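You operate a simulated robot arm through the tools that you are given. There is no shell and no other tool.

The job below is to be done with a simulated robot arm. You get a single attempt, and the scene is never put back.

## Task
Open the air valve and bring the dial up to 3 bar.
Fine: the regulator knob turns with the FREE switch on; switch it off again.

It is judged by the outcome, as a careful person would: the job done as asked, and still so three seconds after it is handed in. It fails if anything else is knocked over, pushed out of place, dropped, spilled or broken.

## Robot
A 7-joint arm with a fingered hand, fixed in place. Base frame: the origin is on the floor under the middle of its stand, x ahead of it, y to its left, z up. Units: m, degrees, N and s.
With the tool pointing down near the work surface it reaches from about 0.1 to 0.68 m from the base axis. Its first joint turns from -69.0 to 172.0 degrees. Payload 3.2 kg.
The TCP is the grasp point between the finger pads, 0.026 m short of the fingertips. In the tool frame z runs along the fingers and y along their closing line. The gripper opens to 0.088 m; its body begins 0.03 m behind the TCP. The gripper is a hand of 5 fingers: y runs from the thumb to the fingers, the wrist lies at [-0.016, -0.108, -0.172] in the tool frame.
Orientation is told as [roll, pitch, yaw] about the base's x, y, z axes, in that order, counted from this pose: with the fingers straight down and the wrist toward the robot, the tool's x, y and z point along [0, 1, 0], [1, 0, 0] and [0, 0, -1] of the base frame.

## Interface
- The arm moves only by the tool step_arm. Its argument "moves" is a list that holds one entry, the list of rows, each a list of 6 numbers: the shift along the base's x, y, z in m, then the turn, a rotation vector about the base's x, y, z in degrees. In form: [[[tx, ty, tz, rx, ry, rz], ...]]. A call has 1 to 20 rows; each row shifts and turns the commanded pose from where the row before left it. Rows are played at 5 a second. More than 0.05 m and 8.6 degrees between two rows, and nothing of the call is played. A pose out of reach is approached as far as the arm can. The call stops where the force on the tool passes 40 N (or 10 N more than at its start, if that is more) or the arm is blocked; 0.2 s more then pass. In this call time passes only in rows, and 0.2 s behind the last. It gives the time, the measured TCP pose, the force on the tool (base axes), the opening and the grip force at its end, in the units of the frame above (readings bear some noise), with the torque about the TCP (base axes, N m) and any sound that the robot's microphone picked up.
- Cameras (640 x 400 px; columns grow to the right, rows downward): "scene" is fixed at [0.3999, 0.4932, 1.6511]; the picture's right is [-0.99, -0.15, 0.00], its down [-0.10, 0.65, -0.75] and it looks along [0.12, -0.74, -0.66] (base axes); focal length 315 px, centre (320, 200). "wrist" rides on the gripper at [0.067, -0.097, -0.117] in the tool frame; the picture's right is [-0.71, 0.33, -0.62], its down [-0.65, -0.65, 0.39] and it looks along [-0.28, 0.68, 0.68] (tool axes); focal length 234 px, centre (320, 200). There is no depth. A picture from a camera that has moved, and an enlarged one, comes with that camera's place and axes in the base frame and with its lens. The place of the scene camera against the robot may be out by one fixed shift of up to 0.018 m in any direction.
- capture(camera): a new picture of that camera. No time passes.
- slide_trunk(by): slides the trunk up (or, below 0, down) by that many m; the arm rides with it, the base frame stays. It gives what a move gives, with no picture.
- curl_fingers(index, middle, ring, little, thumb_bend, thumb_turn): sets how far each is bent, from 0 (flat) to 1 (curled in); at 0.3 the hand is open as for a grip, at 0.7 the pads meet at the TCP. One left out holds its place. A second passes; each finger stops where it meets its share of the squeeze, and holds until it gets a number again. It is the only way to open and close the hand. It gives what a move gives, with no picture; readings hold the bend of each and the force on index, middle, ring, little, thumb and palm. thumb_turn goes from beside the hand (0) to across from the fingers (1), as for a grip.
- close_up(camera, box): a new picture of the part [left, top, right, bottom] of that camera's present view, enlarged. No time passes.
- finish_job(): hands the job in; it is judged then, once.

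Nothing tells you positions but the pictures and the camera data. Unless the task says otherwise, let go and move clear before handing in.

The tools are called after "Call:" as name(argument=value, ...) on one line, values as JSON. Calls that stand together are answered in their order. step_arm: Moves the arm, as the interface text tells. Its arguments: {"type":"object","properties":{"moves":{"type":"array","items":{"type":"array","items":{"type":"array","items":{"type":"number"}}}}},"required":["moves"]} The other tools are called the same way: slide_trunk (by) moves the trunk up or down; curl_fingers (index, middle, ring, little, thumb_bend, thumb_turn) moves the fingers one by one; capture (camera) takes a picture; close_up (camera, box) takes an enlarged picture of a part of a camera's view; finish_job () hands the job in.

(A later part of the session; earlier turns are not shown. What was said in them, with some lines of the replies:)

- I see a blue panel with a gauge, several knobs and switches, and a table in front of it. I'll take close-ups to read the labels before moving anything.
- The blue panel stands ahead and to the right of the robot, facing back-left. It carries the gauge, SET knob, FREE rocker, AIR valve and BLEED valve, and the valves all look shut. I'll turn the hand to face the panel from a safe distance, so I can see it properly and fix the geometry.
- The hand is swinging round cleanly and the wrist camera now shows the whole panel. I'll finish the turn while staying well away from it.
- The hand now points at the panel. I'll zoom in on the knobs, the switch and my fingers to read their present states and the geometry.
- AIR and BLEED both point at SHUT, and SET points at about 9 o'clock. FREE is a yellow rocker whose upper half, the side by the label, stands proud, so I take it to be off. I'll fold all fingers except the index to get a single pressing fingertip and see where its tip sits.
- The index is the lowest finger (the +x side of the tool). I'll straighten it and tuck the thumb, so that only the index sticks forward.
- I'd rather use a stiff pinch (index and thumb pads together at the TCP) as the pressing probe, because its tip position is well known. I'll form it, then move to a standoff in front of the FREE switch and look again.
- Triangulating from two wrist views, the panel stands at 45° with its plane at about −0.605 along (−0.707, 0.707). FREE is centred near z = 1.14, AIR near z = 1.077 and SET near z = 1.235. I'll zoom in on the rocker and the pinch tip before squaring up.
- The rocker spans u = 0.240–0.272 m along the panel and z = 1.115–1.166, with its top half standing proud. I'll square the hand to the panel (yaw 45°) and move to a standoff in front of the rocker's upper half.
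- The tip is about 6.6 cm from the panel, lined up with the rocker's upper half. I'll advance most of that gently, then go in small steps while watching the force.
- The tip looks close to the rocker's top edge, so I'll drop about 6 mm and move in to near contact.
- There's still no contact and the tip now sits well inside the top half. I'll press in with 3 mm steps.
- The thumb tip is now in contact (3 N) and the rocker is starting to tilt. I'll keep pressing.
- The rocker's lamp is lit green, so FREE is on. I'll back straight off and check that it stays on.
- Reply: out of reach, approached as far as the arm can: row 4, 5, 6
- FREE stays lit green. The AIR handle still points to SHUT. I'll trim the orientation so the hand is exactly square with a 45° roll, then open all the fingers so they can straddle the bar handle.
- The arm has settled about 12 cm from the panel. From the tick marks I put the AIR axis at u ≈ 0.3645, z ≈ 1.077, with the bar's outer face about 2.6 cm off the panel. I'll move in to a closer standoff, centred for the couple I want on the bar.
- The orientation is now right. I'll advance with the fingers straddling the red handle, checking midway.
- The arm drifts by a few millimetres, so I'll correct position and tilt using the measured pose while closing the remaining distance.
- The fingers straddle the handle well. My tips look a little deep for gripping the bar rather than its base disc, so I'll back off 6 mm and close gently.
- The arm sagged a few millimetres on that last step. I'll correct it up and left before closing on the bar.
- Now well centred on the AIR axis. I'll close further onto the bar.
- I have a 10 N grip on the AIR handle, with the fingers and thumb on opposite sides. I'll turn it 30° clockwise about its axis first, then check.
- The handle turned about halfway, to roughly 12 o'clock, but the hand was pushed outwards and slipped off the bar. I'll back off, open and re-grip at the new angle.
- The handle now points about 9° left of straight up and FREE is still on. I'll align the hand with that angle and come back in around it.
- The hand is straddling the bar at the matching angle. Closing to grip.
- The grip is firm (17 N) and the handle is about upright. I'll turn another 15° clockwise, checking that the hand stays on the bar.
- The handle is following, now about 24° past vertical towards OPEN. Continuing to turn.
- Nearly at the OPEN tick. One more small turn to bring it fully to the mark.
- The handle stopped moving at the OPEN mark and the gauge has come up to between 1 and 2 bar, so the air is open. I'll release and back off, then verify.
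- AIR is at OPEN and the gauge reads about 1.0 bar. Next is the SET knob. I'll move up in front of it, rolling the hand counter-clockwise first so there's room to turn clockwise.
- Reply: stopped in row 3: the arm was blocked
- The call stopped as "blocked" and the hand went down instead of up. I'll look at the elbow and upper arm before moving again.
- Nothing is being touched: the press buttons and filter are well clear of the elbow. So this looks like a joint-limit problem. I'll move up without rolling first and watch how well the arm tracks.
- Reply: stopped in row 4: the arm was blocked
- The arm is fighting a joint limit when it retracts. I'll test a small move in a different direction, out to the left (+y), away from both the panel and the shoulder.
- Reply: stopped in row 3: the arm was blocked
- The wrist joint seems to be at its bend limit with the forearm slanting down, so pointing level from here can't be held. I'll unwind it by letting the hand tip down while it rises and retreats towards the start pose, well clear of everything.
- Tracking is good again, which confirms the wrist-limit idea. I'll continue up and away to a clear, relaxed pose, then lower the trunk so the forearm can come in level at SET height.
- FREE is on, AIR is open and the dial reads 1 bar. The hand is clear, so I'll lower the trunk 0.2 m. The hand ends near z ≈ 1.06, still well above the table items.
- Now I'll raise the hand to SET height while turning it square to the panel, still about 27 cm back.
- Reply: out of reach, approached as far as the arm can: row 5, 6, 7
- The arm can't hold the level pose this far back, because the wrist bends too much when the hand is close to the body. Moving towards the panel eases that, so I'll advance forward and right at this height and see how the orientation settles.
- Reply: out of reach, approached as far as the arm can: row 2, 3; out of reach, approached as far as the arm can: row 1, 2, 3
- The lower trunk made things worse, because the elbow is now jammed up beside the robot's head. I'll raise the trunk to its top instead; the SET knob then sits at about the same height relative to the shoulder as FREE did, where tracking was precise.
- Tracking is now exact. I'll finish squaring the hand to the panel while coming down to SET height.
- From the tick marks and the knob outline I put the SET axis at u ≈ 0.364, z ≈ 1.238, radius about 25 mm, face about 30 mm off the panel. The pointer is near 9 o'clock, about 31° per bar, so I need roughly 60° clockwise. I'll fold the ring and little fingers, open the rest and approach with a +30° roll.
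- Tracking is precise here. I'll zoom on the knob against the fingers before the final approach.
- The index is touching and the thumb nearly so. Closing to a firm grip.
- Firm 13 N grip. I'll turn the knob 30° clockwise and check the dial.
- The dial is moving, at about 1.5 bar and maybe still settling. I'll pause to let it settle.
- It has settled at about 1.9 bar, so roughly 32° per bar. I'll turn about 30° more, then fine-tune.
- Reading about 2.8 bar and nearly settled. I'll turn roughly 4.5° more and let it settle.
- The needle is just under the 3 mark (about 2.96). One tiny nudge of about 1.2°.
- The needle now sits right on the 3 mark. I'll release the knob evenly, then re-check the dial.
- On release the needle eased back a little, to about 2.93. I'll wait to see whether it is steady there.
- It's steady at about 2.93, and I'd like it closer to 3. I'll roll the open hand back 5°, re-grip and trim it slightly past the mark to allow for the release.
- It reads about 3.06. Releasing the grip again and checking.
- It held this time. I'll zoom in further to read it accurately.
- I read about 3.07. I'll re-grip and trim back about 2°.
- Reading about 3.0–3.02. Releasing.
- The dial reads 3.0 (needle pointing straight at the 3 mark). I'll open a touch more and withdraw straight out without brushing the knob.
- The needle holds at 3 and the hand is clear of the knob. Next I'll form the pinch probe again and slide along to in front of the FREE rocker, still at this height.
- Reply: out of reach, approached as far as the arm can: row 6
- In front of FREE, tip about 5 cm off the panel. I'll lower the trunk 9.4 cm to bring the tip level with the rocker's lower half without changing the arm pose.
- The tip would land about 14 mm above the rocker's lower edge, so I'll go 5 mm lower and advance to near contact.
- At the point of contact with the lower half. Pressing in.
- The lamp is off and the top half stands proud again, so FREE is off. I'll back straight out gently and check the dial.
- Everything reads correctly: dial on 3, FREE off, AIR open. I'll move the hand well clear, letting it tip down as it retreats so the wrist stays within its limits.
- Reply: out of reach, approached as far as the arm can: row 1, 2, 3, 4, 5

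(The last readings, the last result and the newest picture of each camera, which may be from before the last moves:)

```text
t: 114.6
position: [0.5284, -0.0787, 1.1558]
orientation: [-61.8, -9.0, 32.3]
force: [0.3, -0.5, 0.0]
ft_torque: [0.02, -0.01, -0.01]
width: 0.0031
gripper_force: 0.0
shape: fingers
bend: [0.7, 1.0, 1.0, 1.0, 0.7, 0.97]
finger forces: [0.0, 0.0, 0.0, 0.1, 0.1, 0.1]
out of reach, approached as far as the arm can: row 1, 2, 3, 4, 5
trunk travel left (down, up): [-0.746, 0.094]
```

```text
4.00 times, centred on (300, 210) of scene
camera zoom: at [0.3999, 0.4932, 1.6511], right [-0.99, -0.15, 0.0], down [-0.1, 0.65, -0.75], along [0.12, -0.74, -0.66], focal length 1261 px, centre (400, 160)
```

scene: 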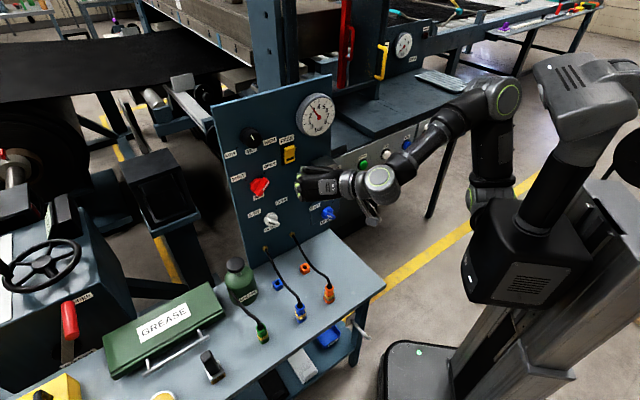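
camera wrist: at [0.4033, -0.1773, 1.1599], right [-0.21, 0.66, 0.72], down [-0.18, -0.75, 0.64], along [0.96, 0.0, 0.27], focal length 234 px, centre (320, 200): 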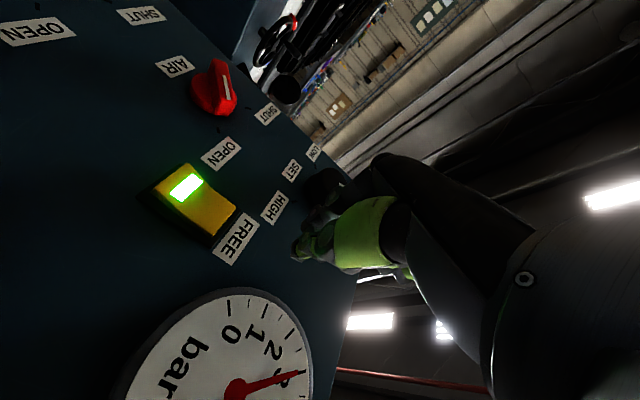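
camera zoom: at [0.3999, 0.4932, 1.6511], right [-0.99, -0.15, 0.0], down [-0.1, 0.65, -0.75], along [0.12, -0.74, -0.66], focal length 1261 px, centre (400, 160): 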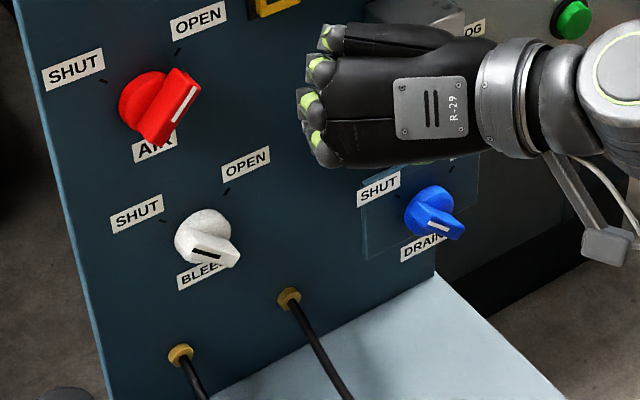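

AIR points to OPEN, BLEED and DRAIN are still shut, FREE is off and the dial is on 3. I'll draw the hand a little further away and take a last look for steadiness.

Call:
step_arm(moves=[[[-0.01, 0.02, 0.012, 0, 0, 0], [-0.01, 0.02, 0.012, 0, 0, 0], [-0.01, 0.02, 0.012, 0, 0, 0], [-0.01, 0.02, 0.012, 0, 0, 0], [0, 0, 0, 0, 0, 0], [0, 0, 0, 0, 0, 0], [0, 0, 0, 0, 0, 0], [0, 0, 0, 0, 0, 0], [0, 0, 0, 0, 0, 0], [0, 0, 0, 0, 0, 0], [0, 0, 0, 0, 0, 0], [0, 0, 0, 0, 0, 0]]])

Call:
capture(camera="scene")

Call:
close_up(camera="scene", box=[308, 102, 328, 122])

Call:
close_up(camera="scene", box=[210, 120, 370, 220])

```text
t: 117.2
position: [0.4928, -0.0013, 1.2039]
orientation: [-61.9, -9.1, 32.3]
force: [-0.3, -0.1, -0.7]
ft_torque: [-0.01, -0.01, 0.06]
width: 0.0031
gripper_force: 0.1
shape: fingers
bend: [0.7, 1.0, 1.0, 1.0, 0.7, 0.97]
finger forces: [0.0, 0.1, 0.1, 0.0, 0.1, 0.0]
trunk travel left (down, up): [-0.746, 0.094]
```

```text
taken
```

scene: 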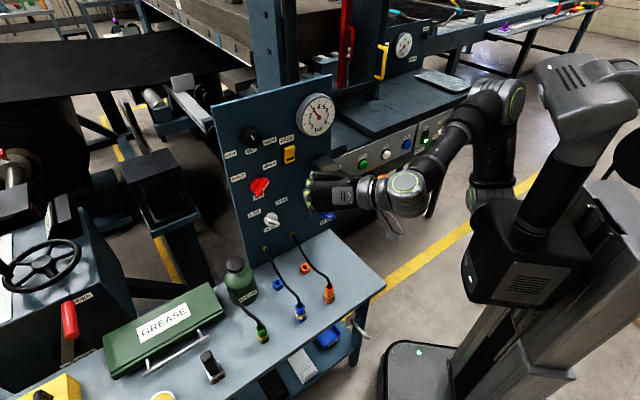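

```text
16.00 times, centred on (318, 112) of scene
camera zoom: at [0.3999, 0.4932, 1.6511], right [-0.99, -0.15, 0.0], down [-0.1, 0.65, -0.75], along [0.12, -0.74, -0.66], focal length 5042 px, centre (352, 1608)
```

zoom: 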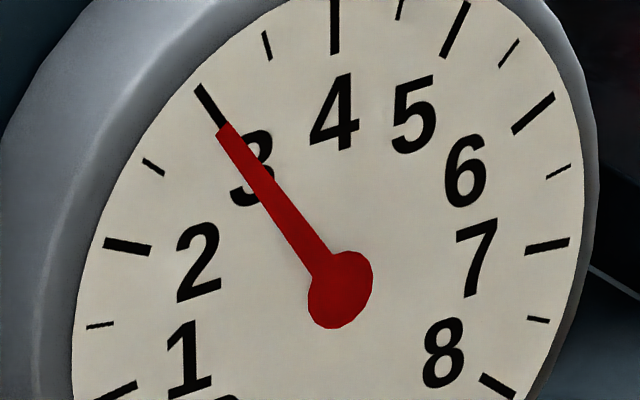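

```text
4.00 times, centred on (290, 170) of scene
camera zoom: at [0.3999, 0.4932, 1.6511], right [-0.99, -0.15, 0.0], down [-0.1, 0.65, -0.75], along [0.12, -0.74, -0.66], focal length 1261 px, centre (440, 320)
```

zoom: 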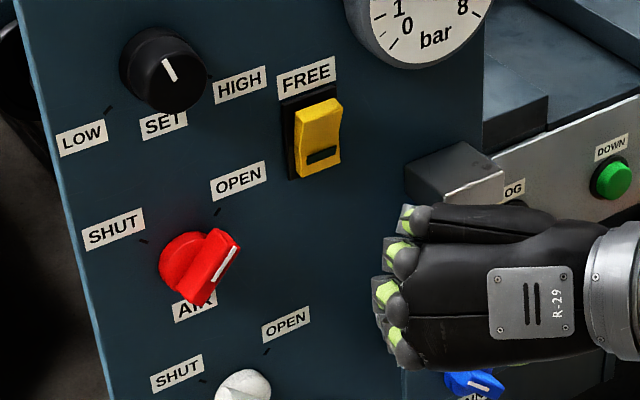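

The dial holds steady at 3 bar. AIR is at OPEN, FREE is switched off with its lamp out, the other valves are untouched and nothing on the table has moved. The hand is well clear, so I'm handing the job in.

Call:
finish_job()

```text
The job is handed in.
```

The air valve is open and the dial reads 3 bar, within what I can read from the camera. The needle held steady on the mark for several seconds before I handed the job in.

- **AIR valve:** turned from SHUT to OPEN until it stopped at the mark.
- **Regulator (SET knob):** turned up with FREE on. I overshot slightly to about 3.07 bar and trimmed it back.
- **FREE switch:** switched off again and its lamp is out.
- **Everything else:** BLEED and DRAIN are still shut, and nothing on the bench or panel was knocked or moved.

The arm hit its joint limits a few times between controls, so I raised and lowered the trunk to get around that. It now sits about 3 cm lower than at the start, with the hand clear of the panel.
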